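You operate a simulated robot arm through the tools that you are given. There is no shell and no other tool. Be economical: measure what you need, move in short steps, check, and stop when the job is done.

You run a simulated robot arm. Do the job below in one go: nothing can be reset, and whatever is moved stays where it is left.

TASK
Park the transfer table's two small cartons against the raised end flaps.
Fine: the one on the turntable goes to L37, the other to L39; each flap goes up before its carton slides; raise the divider too.

The check looks at the end state, three seconds after you hand in, the way a careful person would. Anything else that was tipped, shoved, dropped, spilled or broken makes it a failure.

THE ROBOT
A 6-joint arm with a fingered hand on a trunk, on a base that drives. Base frame: it is fixed to the floor where the robot stands at the start and does not move with it; the origin is under the middle of the robot, x ahead of it, y to its left, z up. Readings come in m, rad, newtons and seconds.
With the tool pointing down near the work surface it reaches from about 0.16 to 0.32 m from the robot's upright axis, wherever it stands. Its first joint turns from -2.897 to 2.897 rad. Places, roughly: carton [3.75, 1, 0.25]; fold-up shelf [2.7, 0.5, 0.4]; height bar [1, 1.1, 1.1]; lane turntable [0.7, 0.1, 0.5]; left end flap [0.1, 0.7, 0.5]; left far stop [4, 2.1, 0.5]; left gate latch [3.3, 2.1, 0.5]; left guide knob [2.7, 1.9, 0.5]; left lane brake [2.2, 1.4, 0.5]; left lane guide [2.7, 1.9, 0.6]; left near stop [0.9, 1.1, 0.5]; right end flap [0.4, 0, 0.5]; right far stop [4.5, 1.3, 0.5]; right gate latch [4.1, 0.9, 0.5]; right guide knob [3.5, 0.7, 0.5]; right lane brake [1.8, 0.5, 0.5]. Payload 3.1 kg.
Tool frame: the origin (TCP) lies between the finger pads and is the grasp point; the fingertips stand 0.022 m ahead of it; z points along the fingers, y is the line along which they close. Largest opening 0.132 m; the body of the gripper starts 0.06 m behind the TCP. The gripper is a hand of 4 fingers: y runs from the thumb to the fingers, the wrist lies at [0, 0, -0.218] in the tool frame.
Orientation is told as [roll, pitch, yaw] about the base's x, y, z axes, in that order, counted from this pose: with the fingers straight down and closing along the base's y, the tool's x points along the base's -x, its y along +y and its z along -z.

THE INTERFACE
- The arm moves only by the tool arm_command. Its argument "series" is a list of rows, each a list of 2 entries, a list of its own where there are three numbers: the shift along the tool's x, y, z in cm, then the turn, a rotation vector about the tool's x, y, z in rad. In form: [[[tx, ty, tz], [rx, ry, rz]], ...]. A call has 1 to 8 rows; each row shifts and turns the commanded pose from where the row before left it, along the tool's axes as they then stand. Each row takes 0.2 s and may step no farther than 0.05 m and 0.15 rad from the row before; otherwise, the whole call is refused. Where a pose cannot be reached the arm comes as near as it can. A force on the tool above 90 N (or 10 N above the force at the start of the call, whichever is more), or a blocked arm, ends the call early, and 0.2 s more pass. In this call time passes only in rows, and 0.2 s behind the last. It gives the time, the measured TCP pose, the force on the tool (base axes), the opening and the grip force at its end, in the units of the frame above (readings bear some noise), with the torque about the TCP (base axes, N m) and any sound that the robot's microphone picked up, and new pictures: "show" is both (left out), scene, wrist or none.
- Cameras (640 x 400 px; columns grow to the right, rows downward): "scene" is now at [-0.0082, 0.1803, 1.398]; the picture's right is [0.54, -0.84, 0.00], its down [-0.77, -0.48, -0.42] and it looks along [0.36, 0.23, -0.91] (base axes); focal length 278 px, centre (320, 200). "wrist" rides on the gripper at [0.053, -0.053, -0.084] in the tool frame; the picture's right is [0.71, 0.71, 0.00], its down [-0.53, 0.53, -0.67] and it looks along [-0.47, 0.47, 0.74] (tool axes); focal length 247 px, centre (320, 200). There is no depth. A picture from a camera that has moved, and an enlarged one, comes with that camera's place and axes in the base frame and with its lens.
- move_column(by): slides the trunk up (or, below 0, down) by that many m; the arm and the scene camera ride with it, the base frame stays. It gives what a move gives, with no picture.
- roll_base(legs): drives the robot by 1 to 6 legs, each [ahead, left, turn to the left] in m, m and rad, along the robot's own axes; the way and the turn of a leg run together, so that a leg with both is an arc; at most 1.5 m and 3.142 rad a leg. The arm and the cameras ride along, it lands a little off, and it stops where it bumps. It gives what a move gives, and a new picture of the scene camera.
- curl_fingers(finger1, finger2, finger3, thumb_bend): sets how far each is bent, from 0 (flat) to 1 (curled in); at 0.3 the hand is open as for a grip, at 0.7 the pads meet at the TCP. One left out holds its place. A second passes; each finger stops where it meets its share of the squeeze, and holds until it gets a number again. It is the only way to open and close the hand. It gives what a move gives, with no picture; readings hold the bend of each and the force on the fingers (four entries, about 0 where the hand has none), thumb and palm.
- head_to(pan, tilt): turns the head with the scene camera to pan (to the left, within 2.705 rad either way) and tilt (down, from -0.506 to 1.204), counted from straight ahead of the robot. It gives what a move gives, and a new picture of the scene camera.
- zoom(camera, box): a new picture of the part [left, top, right, bottom] of that camera's present view, enlarged. It takes no simulated time.
- finish_job(): hands the job in; it is judged then, once.

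Go step by step. Nothing tells you exact positions but the pictures and the camera data: compare them with the known pose of the tool, close in by small moves and look again before you grip or let go. The budget is 120 turns and 260 pictures, counting those below and the enlarged ones. Unless the task says otherwise, let go and move clear before handing in, and close with one line.

The tools are called after "Request:" by a JSON object that holds its "method" and its "body". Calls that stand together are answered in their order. arm_command: Moves the arm, as the interface text tells. Its arguments: {"type":"object","properties":{"series":{"type":"array"},"show":{"type":"string","enum":["both","scene","wrist","none"]}},"required":["series"]} The other tools are called the same way: move_column (by) slides the trunk up or down; curl_fingers (finger1, finger2, finger3, thumb_bend) moves the fingers one by one; roll_base (legs) drives the base; head_to (pan, tilt) turns the head that bears the scene camera; zoom (camera, box) takes an enlarged picture of a part of a camera's view; finish_job () hands the job in.

At the start:

```text
time_s: 0.0
position: [0.2065, 0.2755, 0.8895]
tool_rot: [0.0, 0.002, -0.001]
contact_force: [0.3, 0.2, -0.9]
wrist_torque: [-0.02, 0.0, -0.03]
grip_width: 0.1319
gripper_force: 0.1
shape: jaw
bend: [0.3, 0.3, 0.3, 0.3]
finger forces: [0.1, 0.1, 0.0, 0.1, 0.0, 0.0]
trunk travel left (down, up): [-0.1, 0.286]
robot x, y, heading: [-0.0022, 0.0035, 0.001]
head pan, tilt: [0.565, 1.133]
```

scene: 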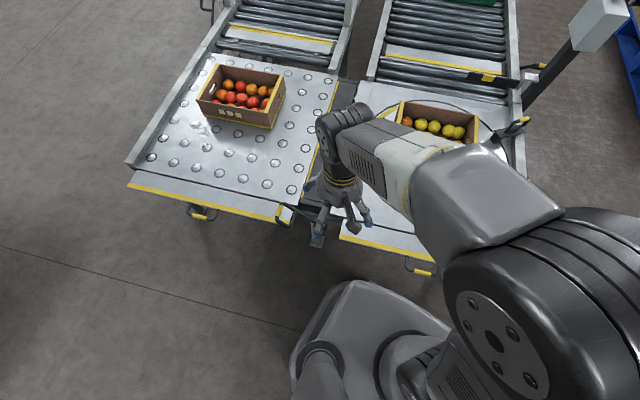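
wrist: 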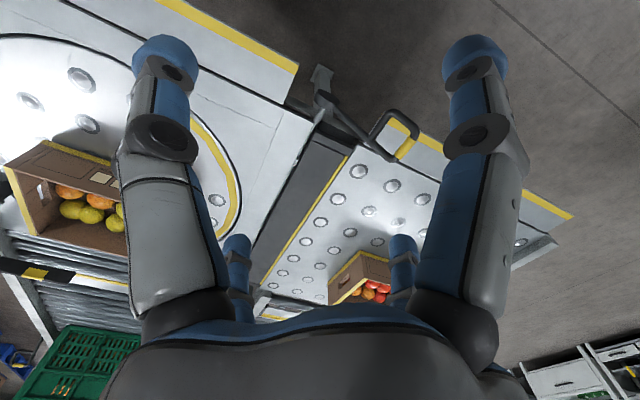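

I see the two-lane transfer table: a ball deck with a tomato carton on the left and a turntable with a lemon carton on the right, both with lowered end flaps. I'll enlarge the key parts to find the labels, flaps and divider.

Request:
{"method": "zoom", "body": {"camera": "scene", "box": [120, 140, 300, 250]}}

Request:
{"method": "zoom", "body": {"camera": "scene", "box": [270, 60, 450, 290]}}

Request:
{"method": "zoom", "body": {"camera": "wrist", "box": [180, 40, 480, 230]}}

```text
3.56 times, centred on (210, 195) of scene
camera zoom: at [-0.0082, 0.1803, 1.398], right [0.54, -0.84, 0.0], down [-0.77, -0.48, -0.42], along [0.36, 0.23, -0.91], focal length 988 px, centre (711, 218)
```

zoom: 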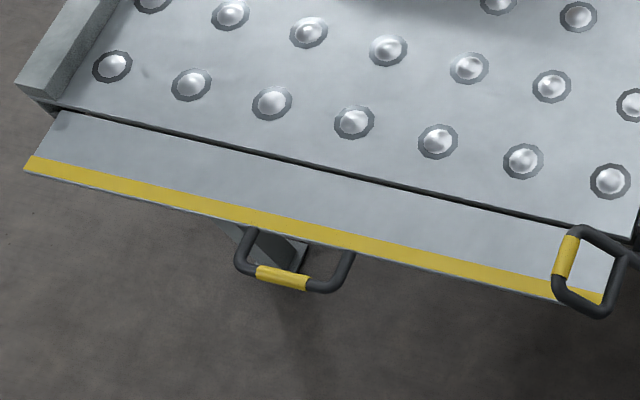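

```text
1.74 times, centred on (360, 175) of scene
camera zoom: at [-0.0082, 0.1803, 1.398], right [0.54, -0.84, 0.0], down [-0.77, -0.48, -0.42], along [0.36, 0.23, -0.91], focal length 483 px, centre (250, 244)
```

zoom: 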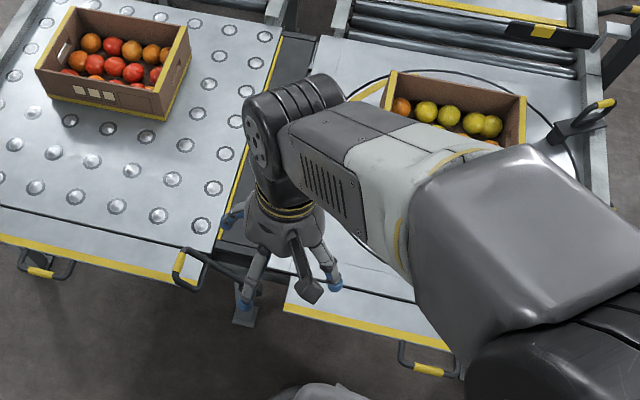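

```text
2.11 times, centred on (330, 135) of wrist
camera zoom: at [0.1526, 0.2215, 0.9751], right [-0.71, 0.71, 0.0], down [0.53, 0.53, 0.67], along [0.47, 0.47, -0.74], focal length 520 px, centre (299, 337)
```

zoom: 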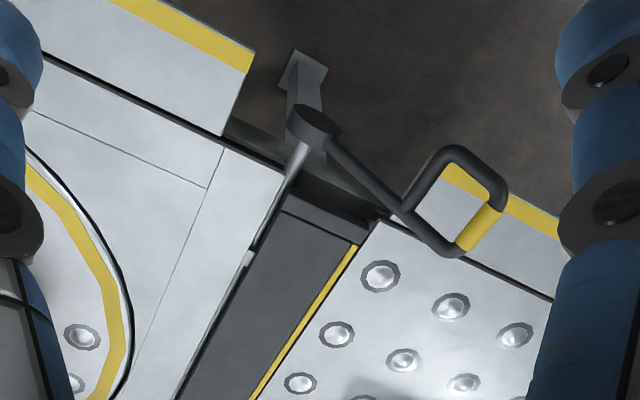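

The left flap has a pull handle beneath its edge, and a crank lever at the near end of the gap between the lanes probably works the divider. I'll look around for the L37/L39 labels.

Request:
{"method": "head_to", "body": {"pan": 0.4, "tilt": 0.55}}

Request:
{"method": "head_to", "body": {"pan": 1.2, "tilt": 0.9}}

Request:
{"method": "head_to", "body": {"pan": -0.4, "tilt": 0.9}}

```text
time_s: 1.0
position: [0.2061, 0.276, 0.8905]
tool_rot: [-0.001, 0.0, -0.001]
contact_force: [0.2, 0.4, -0.2]
wrist_torque: [0.02, -0.01, 0.01]
grip_width: 0.132
gripper_force: 0.0
shape: jaw
bend: [0.3, 0.3, 0.3, 0.3]
finger forces: [0.0, 0.0, 0.0, 0.1, 0.1, 0.1]
trunk travel left (down, up): [-0.1, 0.286]
robot x, y, heading: [-0.0022, -0.0037, -0.0]
head pan, tilt: [0.4, 0.55]
camera scene: at [0.0232, 0.1828, 1.4431], right [0.39, -0.92, 0.0], down [-0.48, -0.2, -0.85], along [0.78, 0.33, -0.52], focal length 278 px, centre (320, 200)
```

scene: 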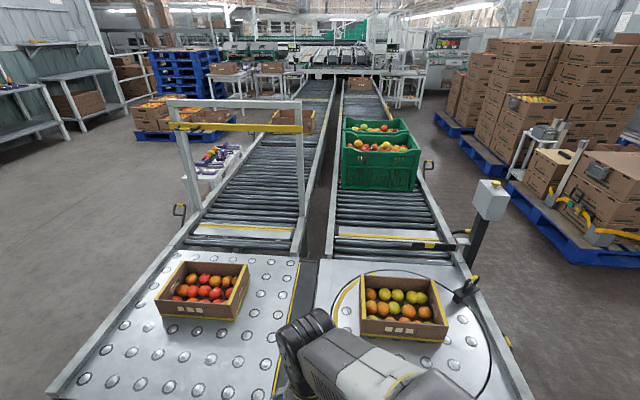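

```text
time_s: 2.1
position: [0.2061, 0.2749, 0.8908]
tool_rot: [-0.001, -0.001, -0.001]
contact_force: [0.2, 0.1, 0.4]
wrist_torque: [0.0, -0.02, 0.01]
grip_width: 0.1317
gripper_force: 0.1
shape: jaw
bend: [0.3, 0.3, 0.3, 0.3]
finger forces: [0.0, 0.0, 0.0, 0.0, 0.1, 0.0]
trunk travel left (down, up): [-0.1, 0.286]
robot x, y, heading: [-0.0013, -0.0013, -0.004]
head pan, tilt: [1.201, 0.901]
camera scene: at [-0.0322, 0.2182, 1.4139], right [0.93, -0.36, 0.0], down [-0.28, -0.73, -0.62], along [0.23, 0.58, -0.78], focal length 278 px, centre (320, 200)
```

scene: 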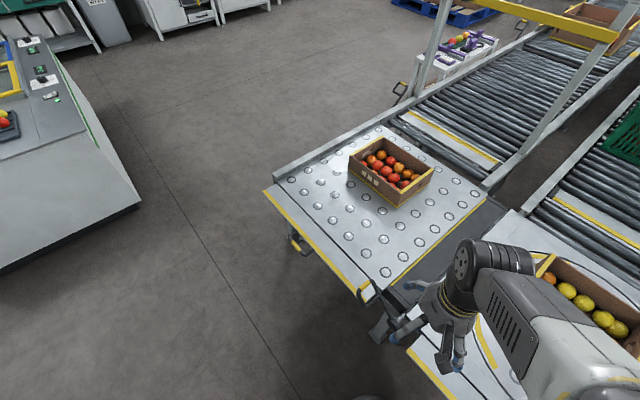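

```text
time_s: 3.8
position: [0.2047, 0.2754, 0.8897]
tool_rot: [-0.002, 0.0, 0.0]
contact_force: [-0.2, -0.3, -0.3]
wrist_torque: [0.0, -0.01, 0.0]
grip_width: 0.1321
gripper_force: 0.1
shape: jaw
bend: [0.3, 0.3, 0.3, 0.3]
finger forces: [0.0, 0.1, 0.0, 0.1, 0.0, 0.0]
trunk travel left (down, up): [-0.1, 0.286]
robot x, y, heading: [-0.0004, 0.0, -0.004]
head pan, tilt: [-0.4, 0.901]
camera scene: at [0.01, 0.1185, 1.4139], right [-0.39, -0.92, 0.0], down [-0.72, 0.3, -0.62], along [0.57, -0.24, -0.78], focal length 278 px, centre (320, 200)
```

scene: 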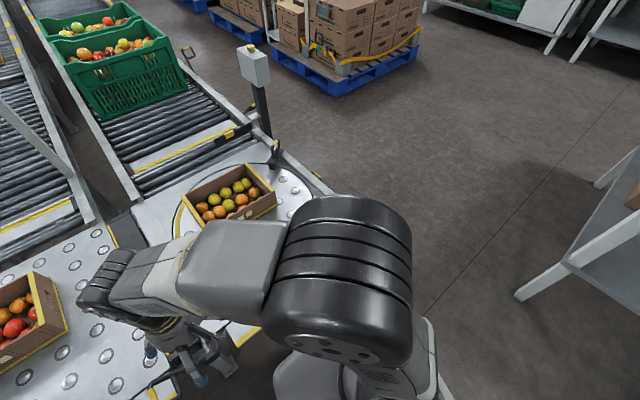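

No labels show yet; they may be on the front of the table or on the outer flap faces. I'll back off about half a metre and look at the front.

Request:
{"method": "roll_base", "body": {"legs": [[-0.6, 0, 0]]}}

Request:
{"method": "head_to", "body": {"pan": 0.4, "tilt": 0.7}}

```text
time_s: 7.2
position: [-0.3886, 0.2764, 0.8907]
tool_rot: [0.0, -0.001, -0.01]
contact_force: [-0.1, 0.6, 0.3]
wrist_torque: [-0.03, -0.05, 0.02]
grip_width: 0.1321
gripper_force: 0.0
shape: jaw
bend: [0.3, 0.3, 0.3, 0.3]
finger forces: [0.0, 0.0, 0.1, 0.0, 0.1, 0.1]
trunk travel left (down, up): [-0.1, 0.286]
robot x, y, heading: [-0.5952, 0.0035, -0.017]
head pan, tilt: [-0.4, 0.901]
camera scene: at [-0.5859, 0.1217, 1.4139], right [-0.4, -0.92, 0.0], down [-0.72, 0.31, -0.62], along [0.57, -0.25, -0.78], focal length 278 px, centre (320, 200)
```

scene: 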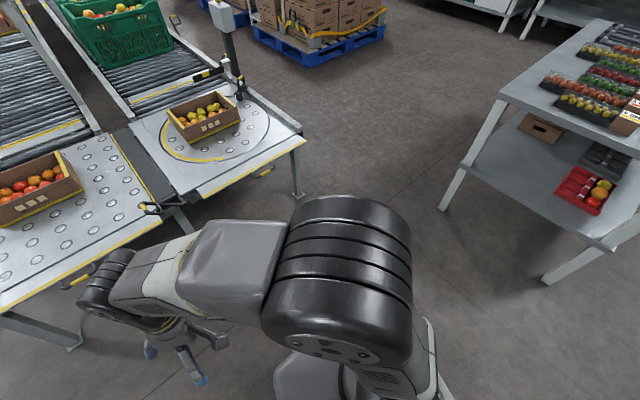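

```text
time_s: 8.3
position: [-0.3884, 0.2771, 0.8902]
tool_rot: [0.001, 0.0, -0.009]
contact_force: [0.2, -0.1, 0.2]
wrist_torque: [0.01, 0.03, 0.02]
grip_width: 0.132
gripper_force: 0.0
shape: jaw
bend: [0.3, 0.3, 0.3, 0.3]
finger forces: [0.1, 0.0, 0.0, 0.0, 0.0, 0.0]
trunk travel left (down, up): [-0.1, 0.286]
robot x, y, heading: [-0.5933, 0.0035, -0.005]
head pan, tilt: [0.4, 0.7]
camera scene: at [-0.5759, 0.1839, 1.4301], right [0.38, -0.93, 0.0], down [-0.6, -0.24, -0.76], along [0.71, 0.29, -0.64], focal length 278 px, centre (320, 200)
```

scene: 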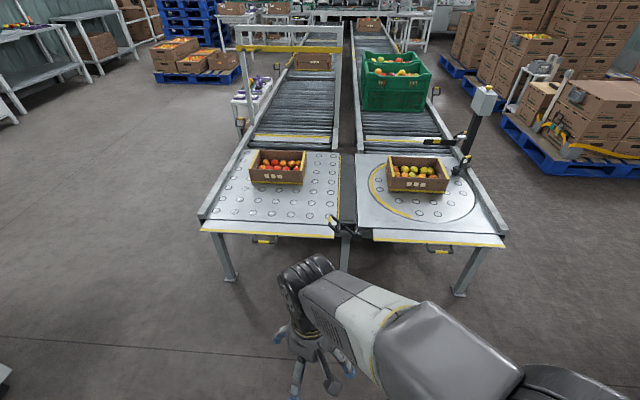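

Request:
{"method": "zoom", "body": {"camera": "scene", "box": [190, 140, 350, 250]}}

Request:
{"method": "zoom", "body": {"camera": "scene", "box": [330, 130, 520, 260]}}

Request:
{"method": "zoom", "body": {"camera": "scene", "box": [220, 10, 520, 150]}}

```text
3.64 times, centred on (270, 195) of scene
camera zoom: at [-0.5759, 0.1839, 1.4301], right [0.38, -0.93, 0.0], down [-0.6, -0.24, -0.76], along [0.71, 0.29, -0.64], focal length 1011 px, centre (502, 218)
```

zoom: 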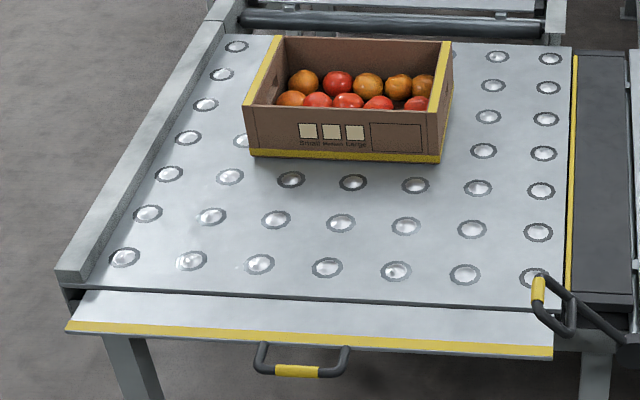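

```text
3.08 times, centred on (425, 195) of scene
camera zoom: at [-0.5759, 0.1839, 1.4301], right [0.38, -0.93, 0.0], down [-0.6, -0.24, -0.76], along [0.71, 0.29, -0.64], focal length 855 px, centre (-3, 215)
```

zoom: 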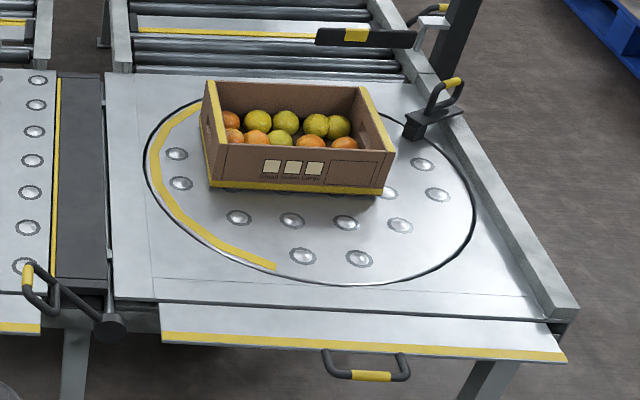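

```text
2.13 times, centred on (370, 80) of scene
camera zoom: at [-0.5759, 0.1839, 1.4301], right [0.38, -0.93, 0.0], down [-0.6, -0.24, -0.76], along [0.71, 0.29, -0.64], focal length 593 px, centre (213, 456)
```

zoom: 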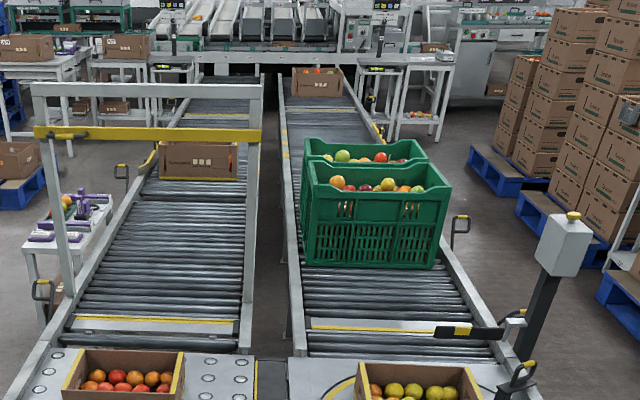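

No text on the table top. I'll scan the flap lips, end posts and signs more closely.

Request:
{"method": "zoom", "body": {"camera": "scene", "box": [195, 215, 275, 265]}}

Request:
{"method": "zoom", "body": {"camera": "scene", "box": [420, 215, 520, 277]}}

Request:
{"method": "zoom", "body": {"camera": "scene", "box": [305, 205, 385, 255]}}

Request:
{"method": "zoom", "body": {"camera": "scene", "box": [420, 70, 520, 180]}}

```text
8.00 times, centred on (235, 240) of scene
camera zoom: at [-0.5759, 0.1839, 1.4301], right [0.38, -0.93, 0.0], down [-0.6, -0.24, -0.76], along [0.71, 0.29, -0.64], focal length 2224 px, centre (1000, -120)
```

zoom: 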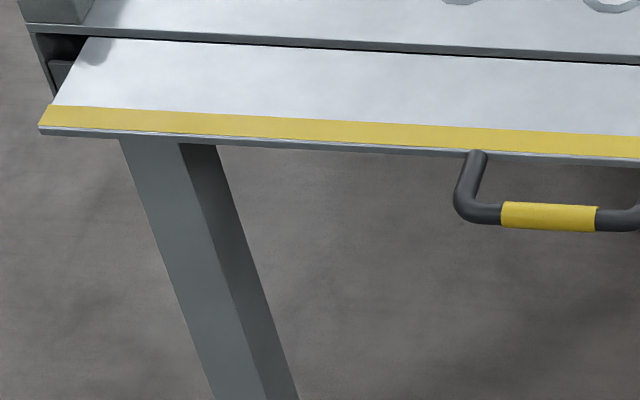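

```text
6.40 times, centred on (470, 246) of scene
camera zoom: at [-0.5759, 0.1839, 1.4301], right [0.38, -0.93, 0.0], down [-0.6, -0.24, -0.76], along [0.71, 0.29, -0.64], focal length 1779 px, centre (-640, -94)
```

zoom: 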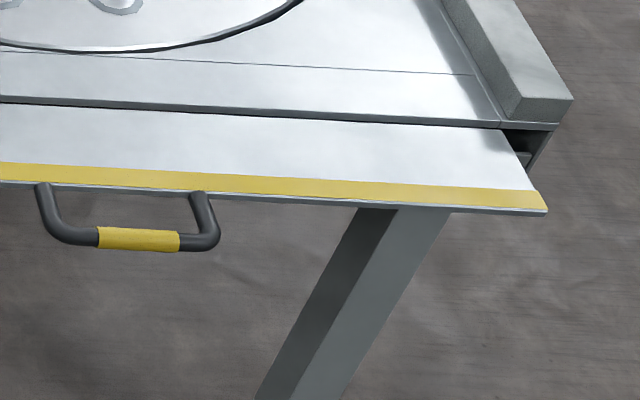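

```text
8.00 times, centred on (345, 230) of scene
camera zoom: at [-0.5759, 0.1839, 1.4301], right [0.38, -0.93, 0.0], down [-0.6, -0.24, -0.76], along [0.71, 0.29, -0.64], focal length 2224 px, centre (120, -40)
```

zoom: 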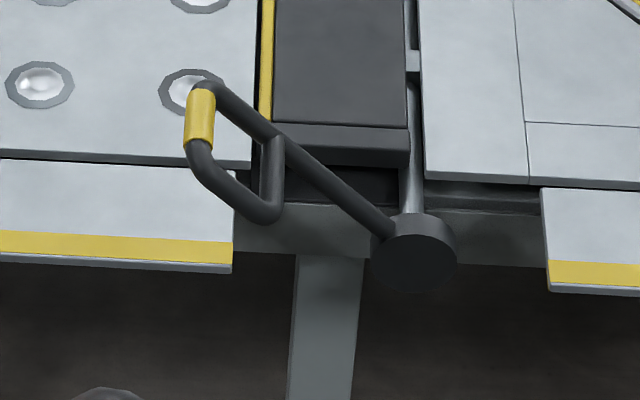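

```text
3.64 times, centred on (470, 125) of scene
camera zoom: at [-0.5759, 0.1839, 1.4301], right [0.38, -0.93, 0.0], down [-0.6, -0.24, -0.76], along [0.71, 0.29, -0.64], focal length 1011 px, centre (-226, 473)
```

zoom: 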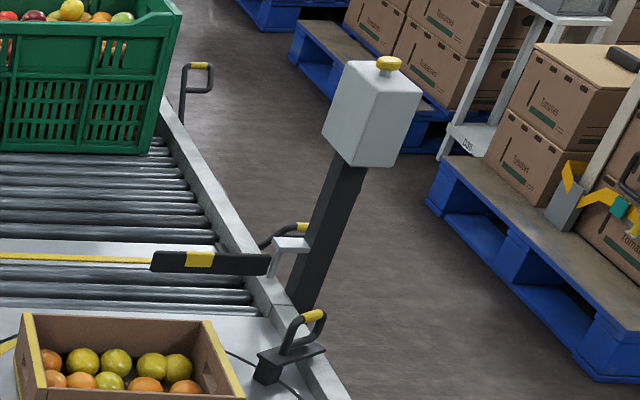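

Nothing readable here. I'll check what is behind the robot before backing away for a flatter view.

Request:
{"method": "head_to", "body": {"pan": 2.6, "tilt": 0.6}}

Request:
{"method": "head_to", "body": {"pan": -2.6, "tilt": 0.6}}

```text
time_s: 10.4
position: [-0.3884, 0.2777, 0.8909]
tool_rot: [0.001, 0.0, -0.01]
contact_force: [0.2, -0.6, 0.6]
wrist_torque: [-0.01, 0.0, 0.05]
grip_width: 0.1317
gripper_force: 0.1
shape: jaw
bend: [0.3, 0.3, 0.3, 0.3]
finger forces: [0.0, 0.0, 0.0, 0.1, 0.0, 0.0]
trunk travel left (down, up): [-0.1, 0.286]
robot x, y, heading: [-0.5984, 0.0055, -0.01]
head pan, tilt: [2.601, 0.6]
camera scene: at [-0.7298, 0.1982, 1.4387], right [0.53, 0.85, 0.0], down [0.48, -0.3, -0.83], along [-0.7, 0.43, -0.56], focal length 278 px, centre (320, 200)
```

scene: 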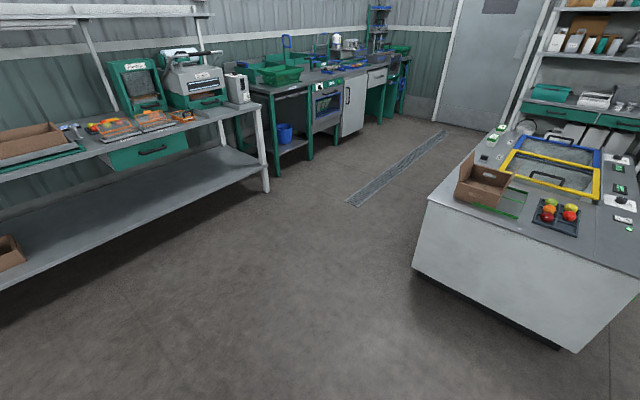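

```text
time_s: 14.4
position: [-0.3882, 0.2767, 0.8902]
tool_rot: [0.001, 0.001, -0.01]
contact_force: [0.4, -0.5, 1.0]
wrist_torque: [0.01, -0.01, 0.0]
grip_width: 0.1321
gripper_force: 0.1
shape: jaw
bend: [0.3, 0.3, 0.3, 0.3]
finger forces: [0.0, 0.0, 0.0, 0.0, 0.0, 0.0]
trunk travel left (down, up): [-0.1, 0.286]
robot x, y, heading: [-0.5977, 0.0012, -0.009]
head pan, tilt: [-2.601, 0.6]
camera scene: at [-0.7308, 0.1071, 1.4387], right [-0.51, 0.86, 0.0], down [0.49, 0.29, -0.83], along [-0.71, -0.42, -0.56], focal length 278 px, centre (320, 200)
```

scene: 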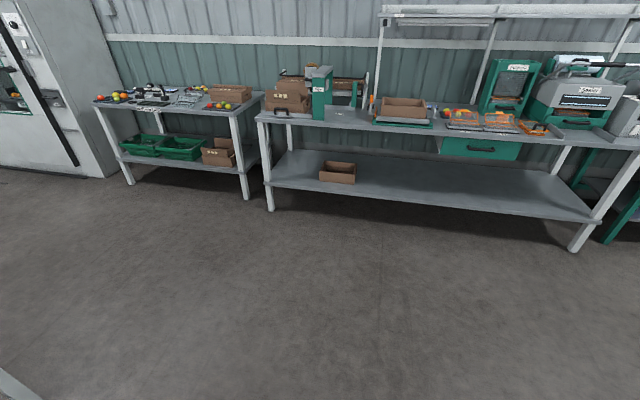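

Clear floor behind for more than a metre. I'll back off another 0.6 m, lower the trunk and view the table front.

Request:
{"method": "roll_base", "body": {"legs": [[-0.6, 0, 0]]}}

Request:
{"method": "move_column", "body": {"by": -0.1}}

Request:
{"method": "head_to", "body": {"pan": 0.35, "tilt": 0.5}}

Request:
{"method": "zoom", "body": {"camera": "scene", "box": [220, 130, 440, 270]}}

```text
time_s: 17.9
position: [-1.0058, 0.2843, 0.8904]
tool_rot: [0.0, 0.001, -0.011]
contact_force: [0.8, -0.3, 0.6]
wrist_torque: [-0.01, -0.01, 0.0]
grip_width: 0.1318
gripper_force: 0.0
shape: jaw
bend: [0.3, 0.3, 0.3, 0.3]
finger forces: [0.0, 0.1, 0.0, 0.1, 0.1, 0.0]
trunk travel left (down, up): [-0.1, 0.286]
robot x, y, heading: [-1.2088, 0.0107, -0.014]
head pan, tilt: [-2.601, 0.6]
camera scene: at [-1.3483, 0.1141, 1.4387], right [-0.51, 0.86, 0.0], down [0.49, 0.29, -0.82], along [-0.71, -0.42, -0.57], focal length 278 px, centre (320, 200)
```

scene: 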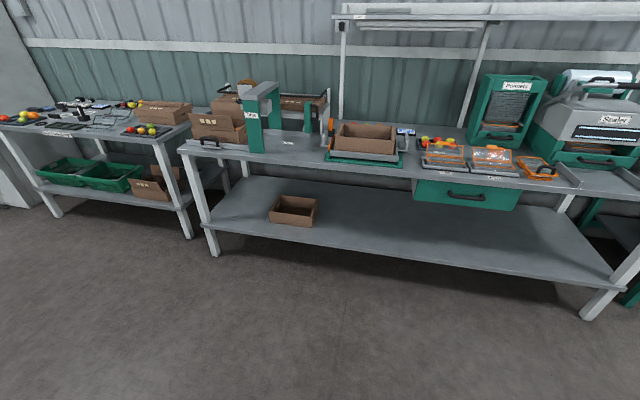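

```text
time_s: 19.2
position: [-1.0051, 0.2826, 0.79]
tool_rot: [-0.001, -0.001, -0.011]
contact_force: [-0.9, 0.3, 0.0]
wrist_torque: [-0.02, -0.02, 0.0]
grip_width: 0.1319
gripper_force: 0.1
shape: jaw
bend: [0.3, 0.3, 0.3, 0.3]
finger forces: [0.1, 0.0, 0.1, 0.1, 0.0, 0.0]
trunk travel left (down, up): [0.0, 0.386]
robot x, y, heading: [-1.218, 0.0122, -0.01]
head pan, tilt: [-2.601, 0.6]
```

```text
time_s: 21.8
position: [-1.0045, 0.2841, 0.7902]
tool_rot: [-0.001, -0.001, -0.009]
contact_force: [0.6, 0.8, -0.1]
wrist_torque: [0.02, 0.02, -0.01]
grip_width: 0.1319
gripper_force: 0.0
shape: jaw
bend: [0.3, 0.3, 0.3, 0.3]
finger forces: [0.1, 0.1, 0.0, 0.0, 0.0, 0.0]
trunk travel left (down, up): [0.0, 0.386]
robot x, y, heading: [-1.2119, 0.0093, -0.014]
head pan, tilt: [0.351, 0.499]
camera scene: at [-1.1857, 0.189, 1.3485], right [0.33, -0.94, 0.0], down [-0.45, -0.16, -0.88], along [0.83, 0.29, -0.48], focal length 278 px, centre (320, 200)
```

scene: 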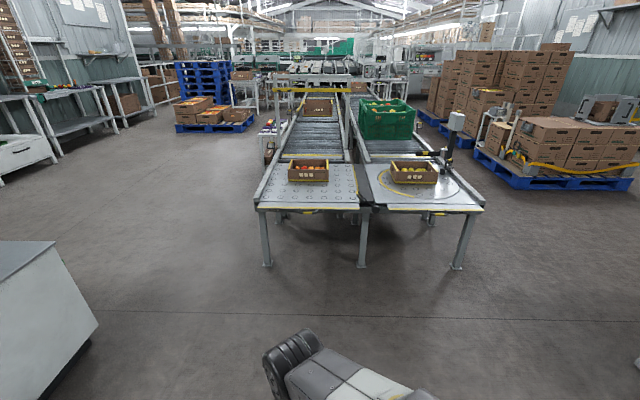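

```text
2.86 times, centred on (330, 200) of scene
camera zoom: at [-1.1857, 0.189, 1.3485], right [0.33, -0.94, 0.0], down [-0.45, -0.16, -0.88], along [0.83, 0.29, -0.48], focal length 794 px, centre (291, 200)
```

zoom: 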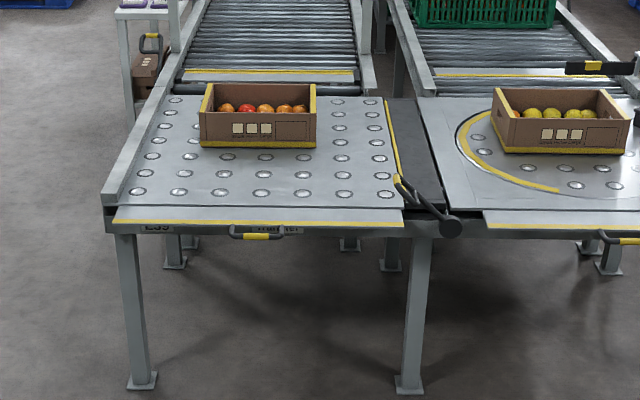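

Text is visible under the flap lip now. I'll enlarge it.

Request:
{"method": "zoom", "body": {"camera": "scene", "box": [250, 195, 362, 225]}}

Request:
{"method": "zoom", "body": {"camera": "scene", "box": [365, 190, 485, 230]}}

```text
5.71 times, centred on (306, 210) of scene
camera zoom: at [-1.1857, 0.189, 1.3485], right [0.33, -0.94, 0.0], down [-0.45, -0.16, -0.88], along [0.83, 0.29, -0.48], focal length 1588 px, centre (400, 143)
```

zoom: 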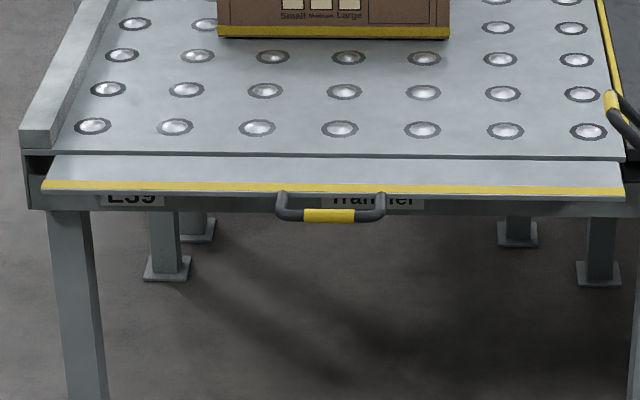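

```text
5.33 times, centred on (425, 210) of scene
camera zoom: at [-1.1857, 0.189, 1.3485], right [0.33, -0.94, 0.0], down [-0.45, -0.16, -0.88], along [0.83, 0.29, -0.48], focal length 1482 px, centre (-240, 147)
```

zoom: 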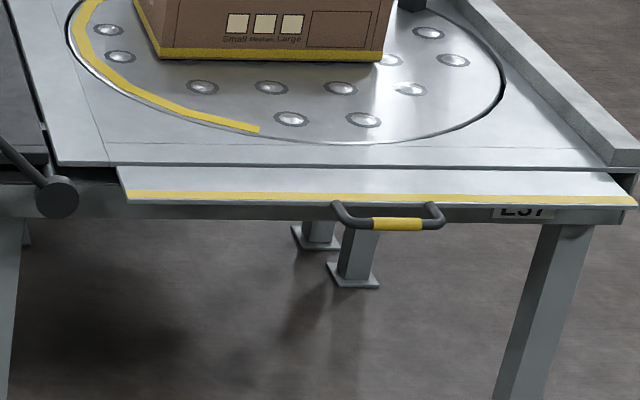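

The labels are readable: the left flap is L39 and the right one (turntable side) is L37, so each carton stays in its lane. I put the left handle at about (0.07, 0.71, 0.53), the right one at (0.30, 0.0, 0.53), the divider lever at (0.20, 0.46, 0.63), and the lane heading at about 0.32 rad. Here in free space I'll swing the arm to the front to test its reach.

Request:
{"method": "arm_command", "body": {"series": [[[-2, -4.4, 0], [0, 0, 0]], [[-2, -4.4, 0], [0, 0, 0]], [[-2, -4.4, 0], [0, 0, 0]], [[-2, -4.4, 0], [0, 0, 0]], [[-1, -4.4, 0], [0, 0, 0]], [[-1, -4.4, 0], [0, 0, 0]], [[0, -1, 0], [0, 0, 0]]], "show": "none"}}

Request:
{"method": "arm_command", "body": {"series": [[[0, 0, 0], [0, 0, 0.15]], [[0, 0, 0], [0, 0, 0.15]], [[0, 0, 0], [0, 0, 0.15]], [[0, 0, 0], [0, 0, 0.15]], [[0, 0, 0], [0, 0, 0.15]], [[0, 0, 0], [0, 0, 0.15]], [[0, 0, 0], [0, 0, 0.15]], [[0, 0, 0], [0, 0, 0.15]]], "show": "scene"}}

```text
time_s: 23.4
position: [-0.9084, 0.0078, 0.791]
tool_rot: [-0.001, -0.001, -0.011]
contact_force: [-0.1, -0.5, 0.0]
wrist_torque: [0.0, 0.02, 0.0]
grip_width: 0.1317
gripper_force: 0.0
shape: jaw
bend: [0.3, 0.3, 0.3, 0.3]
finger forces: [0.1, 0.0, 0.0, 0.1, 0.0, 0.1]
trunk travel left (down, up): [0.0, 0.386]
robot x, y, heading: [-1.2144, 0.0107, -0.007]
head pan, tilt: [0.351, 0.499]
```

```text
time_s: 25.2
position: [-0.9079, 0.009, 0.7905]
tool_rot: [-0.001, 0.0, -1.214]
contact_force: [-0.5, 0.8, -0.7]
wrist_torque: [-0.03, -0.01, 0.02]
grip_width: 0.1322
gripper_force: 0.0
shape: jaw
bend: [0.3, 0.3, 0.3, 0.3]
finger forces: [0.0, 0.0, 0.0, 0.0, 0.0, 0.0]
trunk travel left (down, up): [0.0, 0.386]
robot x, y, heading: [-1.2122, 0.0087, -0.008]
head pan, tilt: [0.351, 0.499]
camera scene: at [-1.1857, 0.189, 1.3485], right [0.33, -0.94, 0.0], down [-0.45, -0.16, -0.88], along [0.83, 0.29, -0.48], focal length 278 px, centre (320, 200)
```

scene: 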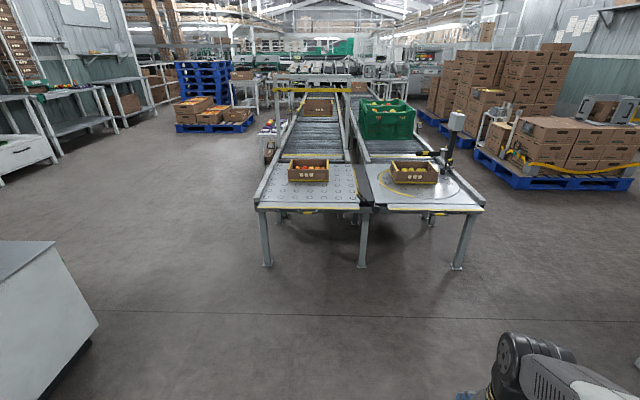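

The yaw went the negative way because tool z points down, but that may suit: thumb on the robot side and the camera looking ahead. I'll check the finger spread.

Request:
{"method": "zoom", "body": {"camera": "wrist", "box": [0, 0, 640, 400]}}

Request:
{"method": "head_to", "body": {"pan": -0.2, "tilt": 1.15}}

```text
1.00 times, centred on (320, 200) of wrist (not enlarged: the box is as wide or as high as the picture)
camera zoom: at [-0.976, 0.0387, 0.8759], right [0.42, 0.91, 0.0], down [0.68, -0.31, 0.67], along [0.61, -0.28, -0.74], focal length 247 px, centre (320, 200)
```

zoom: 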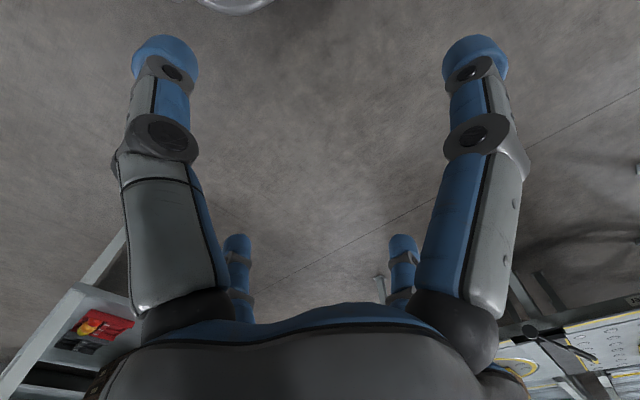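

```text
time_s: 26.2
position: [-0.9076, 0.0072, 0.7903]
tool_rot: [0.001, 0.001, -1.21]
contact_force: [-0.1, 0.9, 0.2]
wrist_torque: [0.0, 0.0, 0.0]
grip_width: 0.1316
gripper_force: 0.1
shape: jaw
bend: [0.3, 0.3, 0.3, 0.3]
finger forces: [0.0, 0.0, 0.0, 0.1, 0.1, 0.0]
trunk travel left (down, up): [0.0, 0.386]
robot x, y, heading: [-1.2125, 0.0099, -0.008]
head pan, tilt: [-0.201, 1.15]
camera scene: at [-1.2131, 0.1462, 1.2977], right [-0.21, -0.98, 0.0], down [-0.89, 0.19, -0.41], along [0.4, -0.09, -0.91], focal length 278 px, centre (320, 200)
```

scene: 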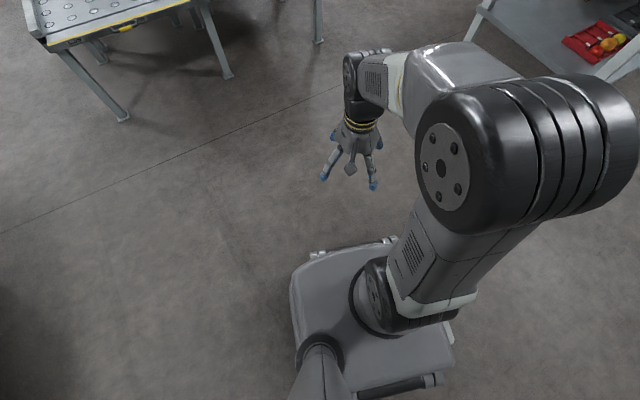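

The hand is a symmetric four-digit claw: thumb at −y, one finger at +y, two at ±x. That lets me grip a bar with just the thumb and the opposite finger. Next I'll test a hand tilted 45° forward-down at handle height.

Request:
{"method": "arm_command", "body": {"series": [[[0, 0, 0], [0, 0, 0.15]], [[0, 0, 0], [0, 0, 0.15]], [[0, 0, 0], [0, 0, 0.06]], [[0, 0, 4], [-0.15, 0, 0]], [[0, 0, 4], [-0.15, 0, 0]], [[0, 0, 4], [-0.15, 0, 0]], [[0, 0, 4], [-0.15, 0, 0]], [[0, 0, 4], [-0.15, 0, 0]]], "show": "none"}}

Request:
{"method": "curl_fingers", "body": {"finger1": 0.0}}

Request:
{"method": "zoom", "body": {"camera": "wrist", "box": [0, 0, 640, 400]}}

```text
time_s: 28.0
position: [-0.8384, 0.0058, 0.6047]
tool_rot: [0.748, 0.0, -1.571]
contact_force: [0.0, 0.1, 0.2]
wrist_torque: [0.02, 0.01, -0.03]
grip_width: 0.132
gripper_force: 0.2
shape: jaw
bend: [0.3, 0.3, 0.3, 0.3]
finger forces: [0.0, 0.0, 0.1, 0.1, 0.0, 0.0]
out of reach, approached as far as the arm can: row 6
trunk travel left (down, up): [0.0, 0.386]
robot x, y, heading: [-1.2154, 0.0059, -0.01]
head pan, tilt: [-0.201, 1.15]
```

```text
time_s: 29.0
position: [-0.837, 0.0059, 0.6059]
tool_rot: [0.749, 0.002, -1.571]
contact_force: [0.0, -0.4, -0.2]
wrist_torque: [-0.04, -0.01, -0.01]
grip_width: 0.1082
gripper_force: 0.1
shape: fingers
bend: [0.01, 0.3, 0.3, 0.3]
finger forces: [0.0, 0.1, 0.1, 0.1, 0.0, 0.1]
trunk travel left (down, up): [0.0, 0.386]
robot x, y, heading: [-1.2157, 0.0129, -0.012]
head pan, tilt: [-0.201, 1.15]
```

```text
1.00 times, centred on (320, 200) of wrist (not enlarged: the box is as wide or as high as the picture)
camera zoom: at [-0.9336, 0.0596, 0.632], right [0.52, 0.71, 0.48], down [-0.07, -0.53, 0.85], along [0.85, -0.47, -0.22], focal length 247 px, centre (320, 200)
```

zoom: 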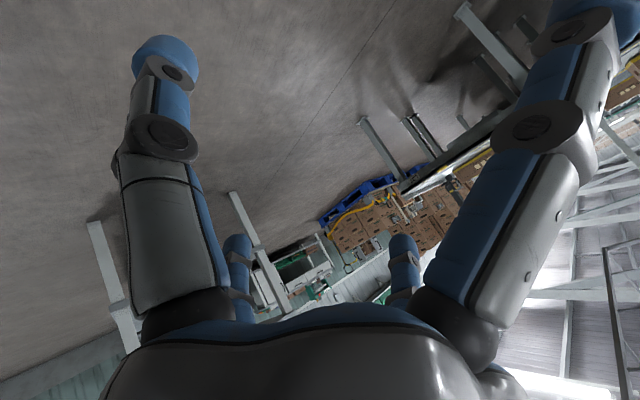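

Finger1 sits at +x, so finger2 should be the one opposite the thumb. I'll flatten finger3 too and test reaching down to handle height.

Request:
{"method": "curl_fingers", "body": {"finger3": 0.0}}

Request:
{"method": "arm_command", "body": {"series": [[[0, -3.8, 1.2], [0, 0, 0]], [[0, -3.8, 1.2], [0, 0, 0]]], "show": "both"}}

```text
time_s: 30.0
position: [-0.8373, 0.0077, 0.6051]
tool_rot: [0.749, -0.001, -1.57]
contact_force: [0.0, -0.3, 1.0]
wrist_torque: [-0.01, 0.02, 0.0]
grip_width: 0.1082
gripper_force: 0.2
shape: fingers
bend: [0.01, 0.3, 0.01, 0.3]
finger forces: [0.0, 0.0, 0.0, 0.0, 0.1, 0.1]
trunk travel left (down, up): [0.0, 0.386]
robot x, y, heading: [-1.2136, 0.0083, -0.013]
head pan, tilt: [-0.201, 1.15]
```

```text
time_s: 30.6
position: [-0.8773, 0.0081, 0.5353]
tool_rot: [0.75, 0.0, -1.571]
contact_force: [0.2, -0.2, 0.1]
wrist_torque: [0.0, 0.01, 0.05]
grip_width: 0.108
gripper_force: 0.0
shape: fingers
bend: [0.01, 0.3, 0.01, 0.3]
finger forces: [0.1, 0.0, 0.1, 0.0, 0.1, 0.0]
trunk travel left (down, up): [0.0, 0.386]
robot x, y, heading: [-1.2145, 0.0086, -0.016]
head pan, tilt: [-0.201, 1.15]
camera scene: at [-1.2131, 0.1461, 1.2977], right [-0.21, -0.98, 0.0], down [-0.89, 0.19, -0.41], along [0.4, -0.09, -0.91], focal length 278 px, centre (320, 200)
camera wrist: at [-0.9733, 0.061, 0.5617], right [0.52, 0.71, 0.48], down [-0.07, -0.53, 0.85], along [0.85, -0.47, -0.22], focal length 247 px, centre (320, 200)
```

scene: 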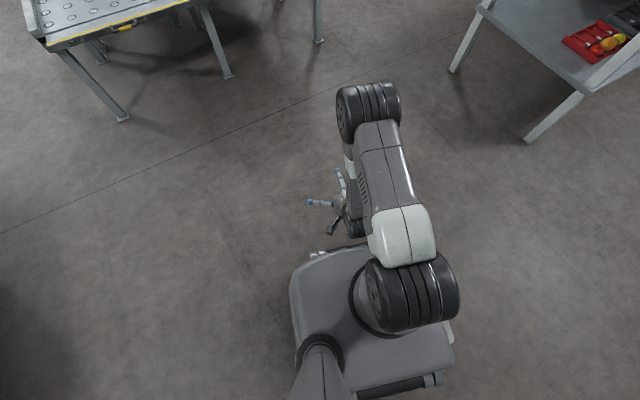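
wrist: 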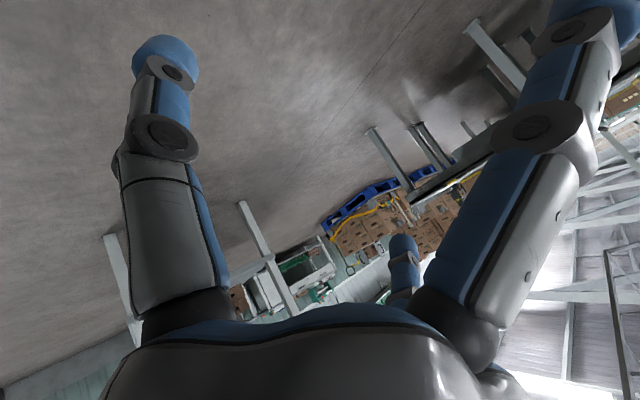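

Finger1 and finger3 are the side digits and are now flat, and the tilted pose reaches handle height. I'll turn to the lane heading and drive to about 0.15 m short of the left flap handle.

Request:
{"method": "roll_base", "body": {"legs": [[0, 0, 0.332], [0.9, 0.264, 0]]}}

Request:
{"method": "head_to", "body": {"pan": 0.0, "tilt": 1.1}}

Request:
{"method": "zoom", "body": {"camera": "wrist", "box": [0, 0, 640, 400]}}

```text
time_s: 36.6
position: [-0.1325, 0.656, 0.5349]
tool_rot: [0.75, 0.001, -1.231]
contact_force: [0.7, -0.4, 0.6]
wrist_torque: [0.0, -0.01, -0.01]
grip_width: 0.108
gripper_force: 0.1
shape: fingers
bend: [0.01, 0.3, 0.01, 0.3]
finger forces: [0.0, 0.1, 0.1, 0.0, 0.0, 0.1]
trunk travel left (down, up): [0.0, 0.386]
robot x, y, heading: [-0.4524, 0.5461, 0.331]
head pan, tilt: [-0.201, 1.15]
camera scene: at [-0.4955, 0.6733, 1.2977], right [0.13, -0.99, 0.0], down [-0.91, -0.12, -0.41], along [0.4, 0.05, -0.91], focal length 278 px, centre (320, 200)
```

scene: 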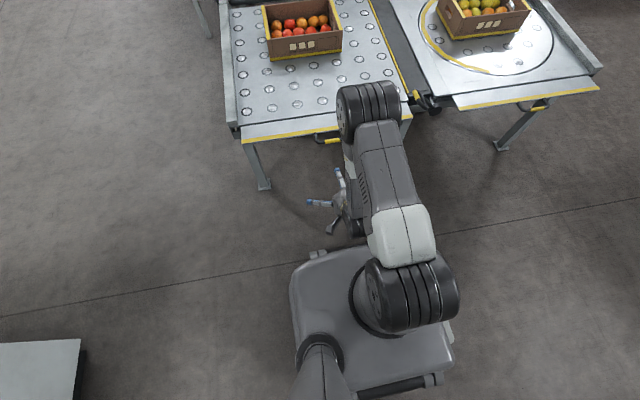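

```text
time_s: 37.3
position: [-0.1328, 0.656, 0.5353]
tool_rot: [0.747, 0.001, -1.231]
contact_force: [0.1, 0.6, -0.1]
wrist_torque: [-0.01, 0.02, 0.0]
grip_width: 0.1081
gripper_force: 0.0
shape: fingers
bend: [0.01, 0.3, 0.01, 0.3]
finger forces: [0.0, 0.1, 0.0, 0.0, 0.0, 0.0]
trunk travel left (down, up): [0.0, 0.386]
robot x, y, heading: [-0.45, 0.5458, 0.325]
head pan, tilt: [0.0, 1.1]
camera scene: at [-0.4949, 0.686, 1.3008], right [0.32, -0.95, 0.0], down [-0.84, -0.29, -0.45], along [0.43, 0.15, -0.89], focal length 278 px, centre (320, 200)
```

scene: 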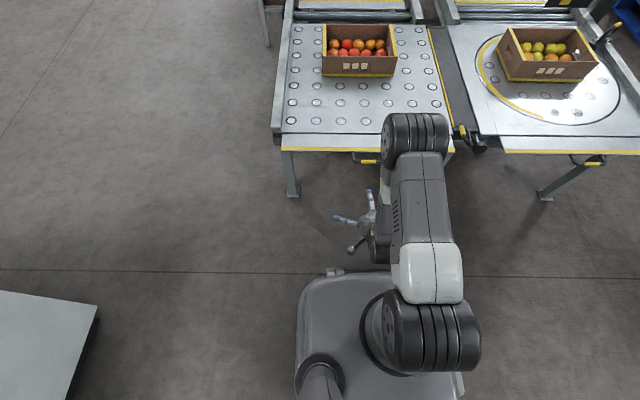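

```text
1.00 times, centred on (320, 200) of wrist (not enlarged: the box is as wide or as high as the picture)
camera zoom: at [-0.2413, 0.673, 0.562], right [0.25, 0.84, 0.48], down [0.11, -0.52, 0.85], along [0.96, -0.16, -0.22], focal length 247 px, centre (320, 200)
```

zoom: 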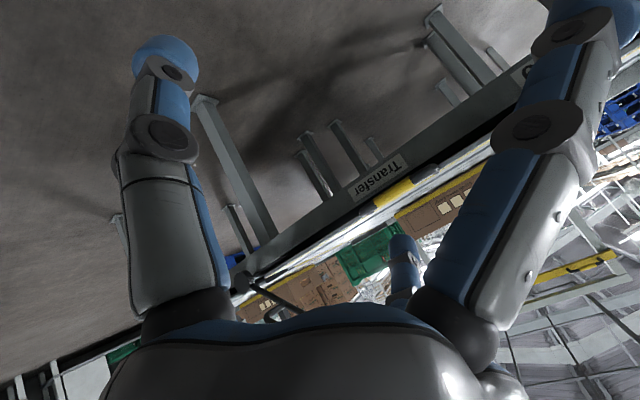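

The handle reads the same from both cameras, about (0.07, 0.706, 0.53). I plan to lift it with the thumb hooked under and outside the bar, so I'll curl finger2 away and look.

Request:
{"method": "curl_fingers", "body": {"finger2": 1.0, "thumb_bend": 0.45}}

Request:
{"method": "zoom", "body": {"camera": "wrist", "box": [0, 0, 640, 400]}}

Request:
{"method": "zoom", "body": {"camera": "scene", "box": [270, 110, 490, 270]}}

```text
time_s: 38.3
position: [-0.1329, 0.6562, 0.5349]
tool_rot: [0.749, 0.0, -1.23]
contact_force: [-1.0, 0.5, 0.4]
wrist_torque: [0.0, -0.01, -0.02]
grip_width: 0.0969
gripper_force: 0.0
shape: fingers
bend: [0.01, 1.0, 0.01, 0.45]
finger forces: [0.1, 0.0, 0.0, 0.0, 0.0, 0.0]
trunk travel left (down, up): [0.0, 0.386]
robot x, y, heading: [-0.448, 0.5491, 0.33]
head pan, tilt: [0.0, 1.1]
```

```text
1.00 times, centred on (320, 200) of wrist (not enlarged: the box is as wide or as high as the picture)
camera zoom: at [-0.2413, 0.673, 0.562], right [0.25, 0.84, 0.48], down [0.11, -0.52, 0.85], along [0.96, -0.16, -0.22], focal length 247 px, centre (320, 200)
```

zoom: 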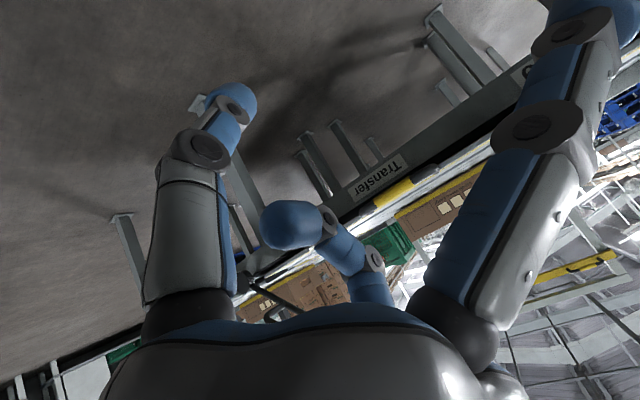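

```text
2.50 times, centred on (380, 190) of scene
camera zoom: at [-0.4949, 0.686, 1.3008], right [0.32, -0.95, 0.0], down [-0.84, -0.29, -0.45], along [0.43, 0.15, -0.89], focal length 695 px, centre (170, 225)
```

zoom: 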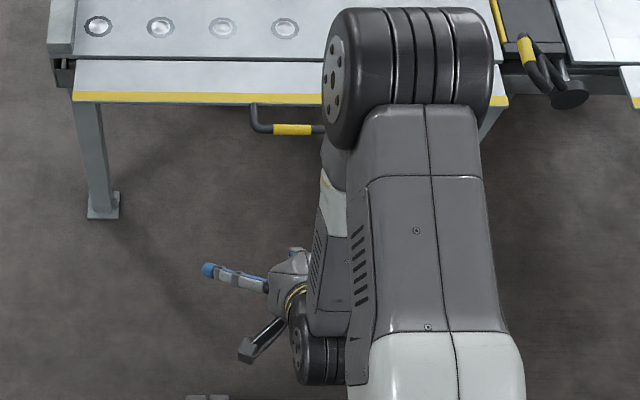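

The thumb hook with finger2 curled looks usable. I'll bend the thumb more, roll to about 6 cm short of the bar and line up sideways.

Request:
{"method": "curl_fingers", "body": {"thumb_bend": 0.58}}

Request:
{"method": "roll_base", "body": {"legs": [[0.14, -0.016, 0]]}}

Request:
{"method": "zoom", "body": {"camera": "wrist", "box": [140, 20, 540, 270]}}

```text
time_s: 39.3
position: [-0.133, 0.6555, 0.5351]
tool_rot: [0.75, 0.0, -1.229]
contact_force: [0.3, -0.1, 0.4]
wrist_torque: [0.02, -0.01, -0.03]
grip_width: 0.0893
gripper_force: 0.0
shape: fingers
bend: [0.01, 1.0, 0.01, 0.57]
finger forces: [0.0, 0.1, 0.0, 0.0, 0.1, 0.0]
trunk travel left (down, up): [0.0, 0.386]
robot x, y, heading: [-0.4483, 0.5457, 0.33]
head pan, tilt: [0.0, 1.1]
```

```text
time_s: 40.6
position: [0.0061, 0.6842, 0.5366]
tool_rot: [0.75, -0.001, -1.231]
contact_force: [-0.1, -0.8, 0.0]
wrist_torque: [-0.03, 0.02, -0.03]
grip_width: 0.0894
gripper_force: 0.0
shape: fingers
bend: [0.01, 1.0, 0.01, 0.57]
finger forces: [0.1, 0.1, 0.0, 0.1, 0.0, 0.1]
trunk travel left (down, up): [0.0, 0.386]
robot x, y, heading: [-0.3078, 0.5748, 0.325]
head pan, tilt: [0.0, 1.1]
camera scene: at [-0.3552, 0.7161, 1.3008], right [0.32, -0.95, 0.0], down [-0.84, -0.29, -0.45], along [0.43, 0.15, -0.89], focal length 278 px, centre (320, 200)
```

scene: 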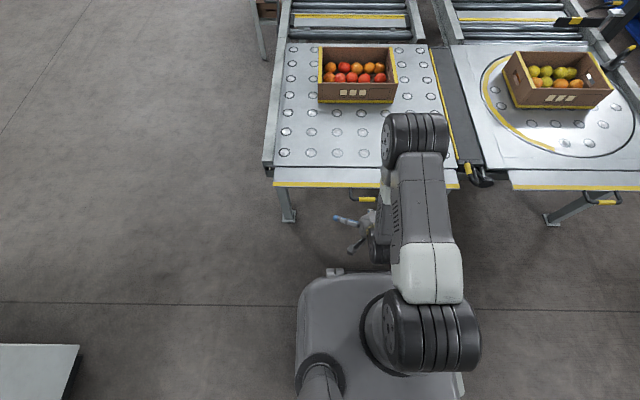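

```text
1.60 times, centred on (340, 145) of wrist
camera zoom: at [-0.1019, 0.7029, 0.5619], right [0.25, 0.84, 0.48], down [0.11, -0.52, 0.85], along [0.96, -0.16, -0.22], focal length 395 px, centre (288, 288)
```

zoom: 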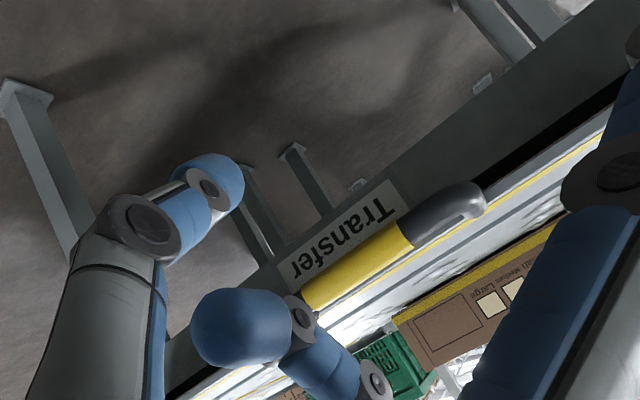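

The bar is refined to about (0.069, 0.706, 0.534) and the hand is lined up sideways. I'll raise it 4 mm and roll ahead so the bar enters the thumb pocket.

Request:
{"method": "arm_command", "body": {"series": [[[0, 0.27, -0.29], [0, 0, 0]]], "show": "none"}}

Request:
{"method": "roll_base", "body": {"legs": [[0.066, 0, 0]]}}

Request:
{"method": "zoom", "body": {"camera": "wrist", "box": [140, 20, 540, 270]}}

```text
time_s: 41.0
position: [0.0057, 0.685, 0.5397]
tool_rot: [0.75, -0.001, -1.232]
contact_force: [-0.5, -0.1, -0.6]
wrist_torque: [0.02, -0.04, 0.0]
grip_width: 0.0891
gripper_force: 0.1
shape: fingers
bend: [0.01, 1.0, 0.01, 0.57]
finger forces: [0.0, 0.1, 0.1, 0.0, 0.0, 0.0]
trunk travel left (down, up): [0.0, 0.386]
robot x, y, heading: [-0.3119, 0.5729, 0.329]
head pan, tilt: [0.0, 1.1]
```

```text
time_s: 42.0
position: [0.0675, 0.7069, 0.5399]
tool_rot: [0.748, -0.001, -1.229]
contact_force: [0.1, 0.7, 0.2]
wrist_torque: [-0.02, 0.0, -0.01]
grip_width: 0.0896
gripper_force: 0.0
shape: fingers
bend: [0.01, 1.0, 0.01, 0.57]
finger forces: [0.0, 0.1, 0.0, 0.1, 0.1, 0.0]
trunk travel left (down, up): [0.0, 0.386]
robot x, y, heading: [-0.2511, 0.5966, 0.327]
head pan, tilt: [0.0, 1.1]
camera scene: at [-0.2938, 0.7372, 1.3008], right [0.32, -0.95, 0.0], down [-0.84, -0.29, -0.45], along [0.43, 0.15, -0.89], focal length 278 px, centre (320, 200)
```

scene: 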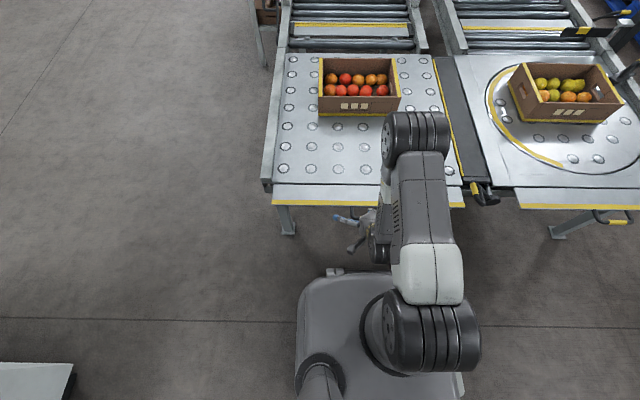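

```text
1.60 times, centred on (340, 145) of wrist
camera zoom: at [-0.0409, 0.7246, 0.5661], right [0.25, 0.84, 0.48], down [0.11, -0.52, 0.85], along [0.96, -0.16, -0.22], focal length 395 px, centre (288, 288)
```

zoom: 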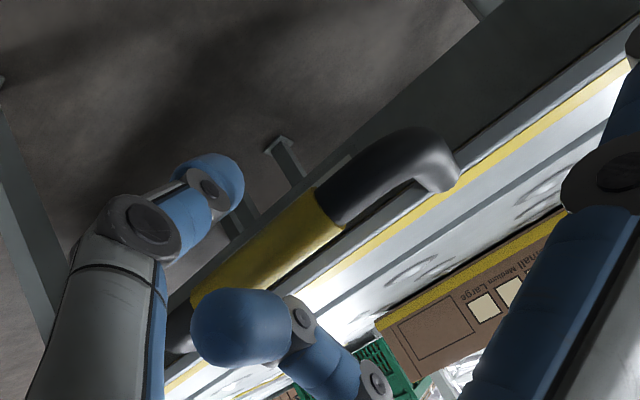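

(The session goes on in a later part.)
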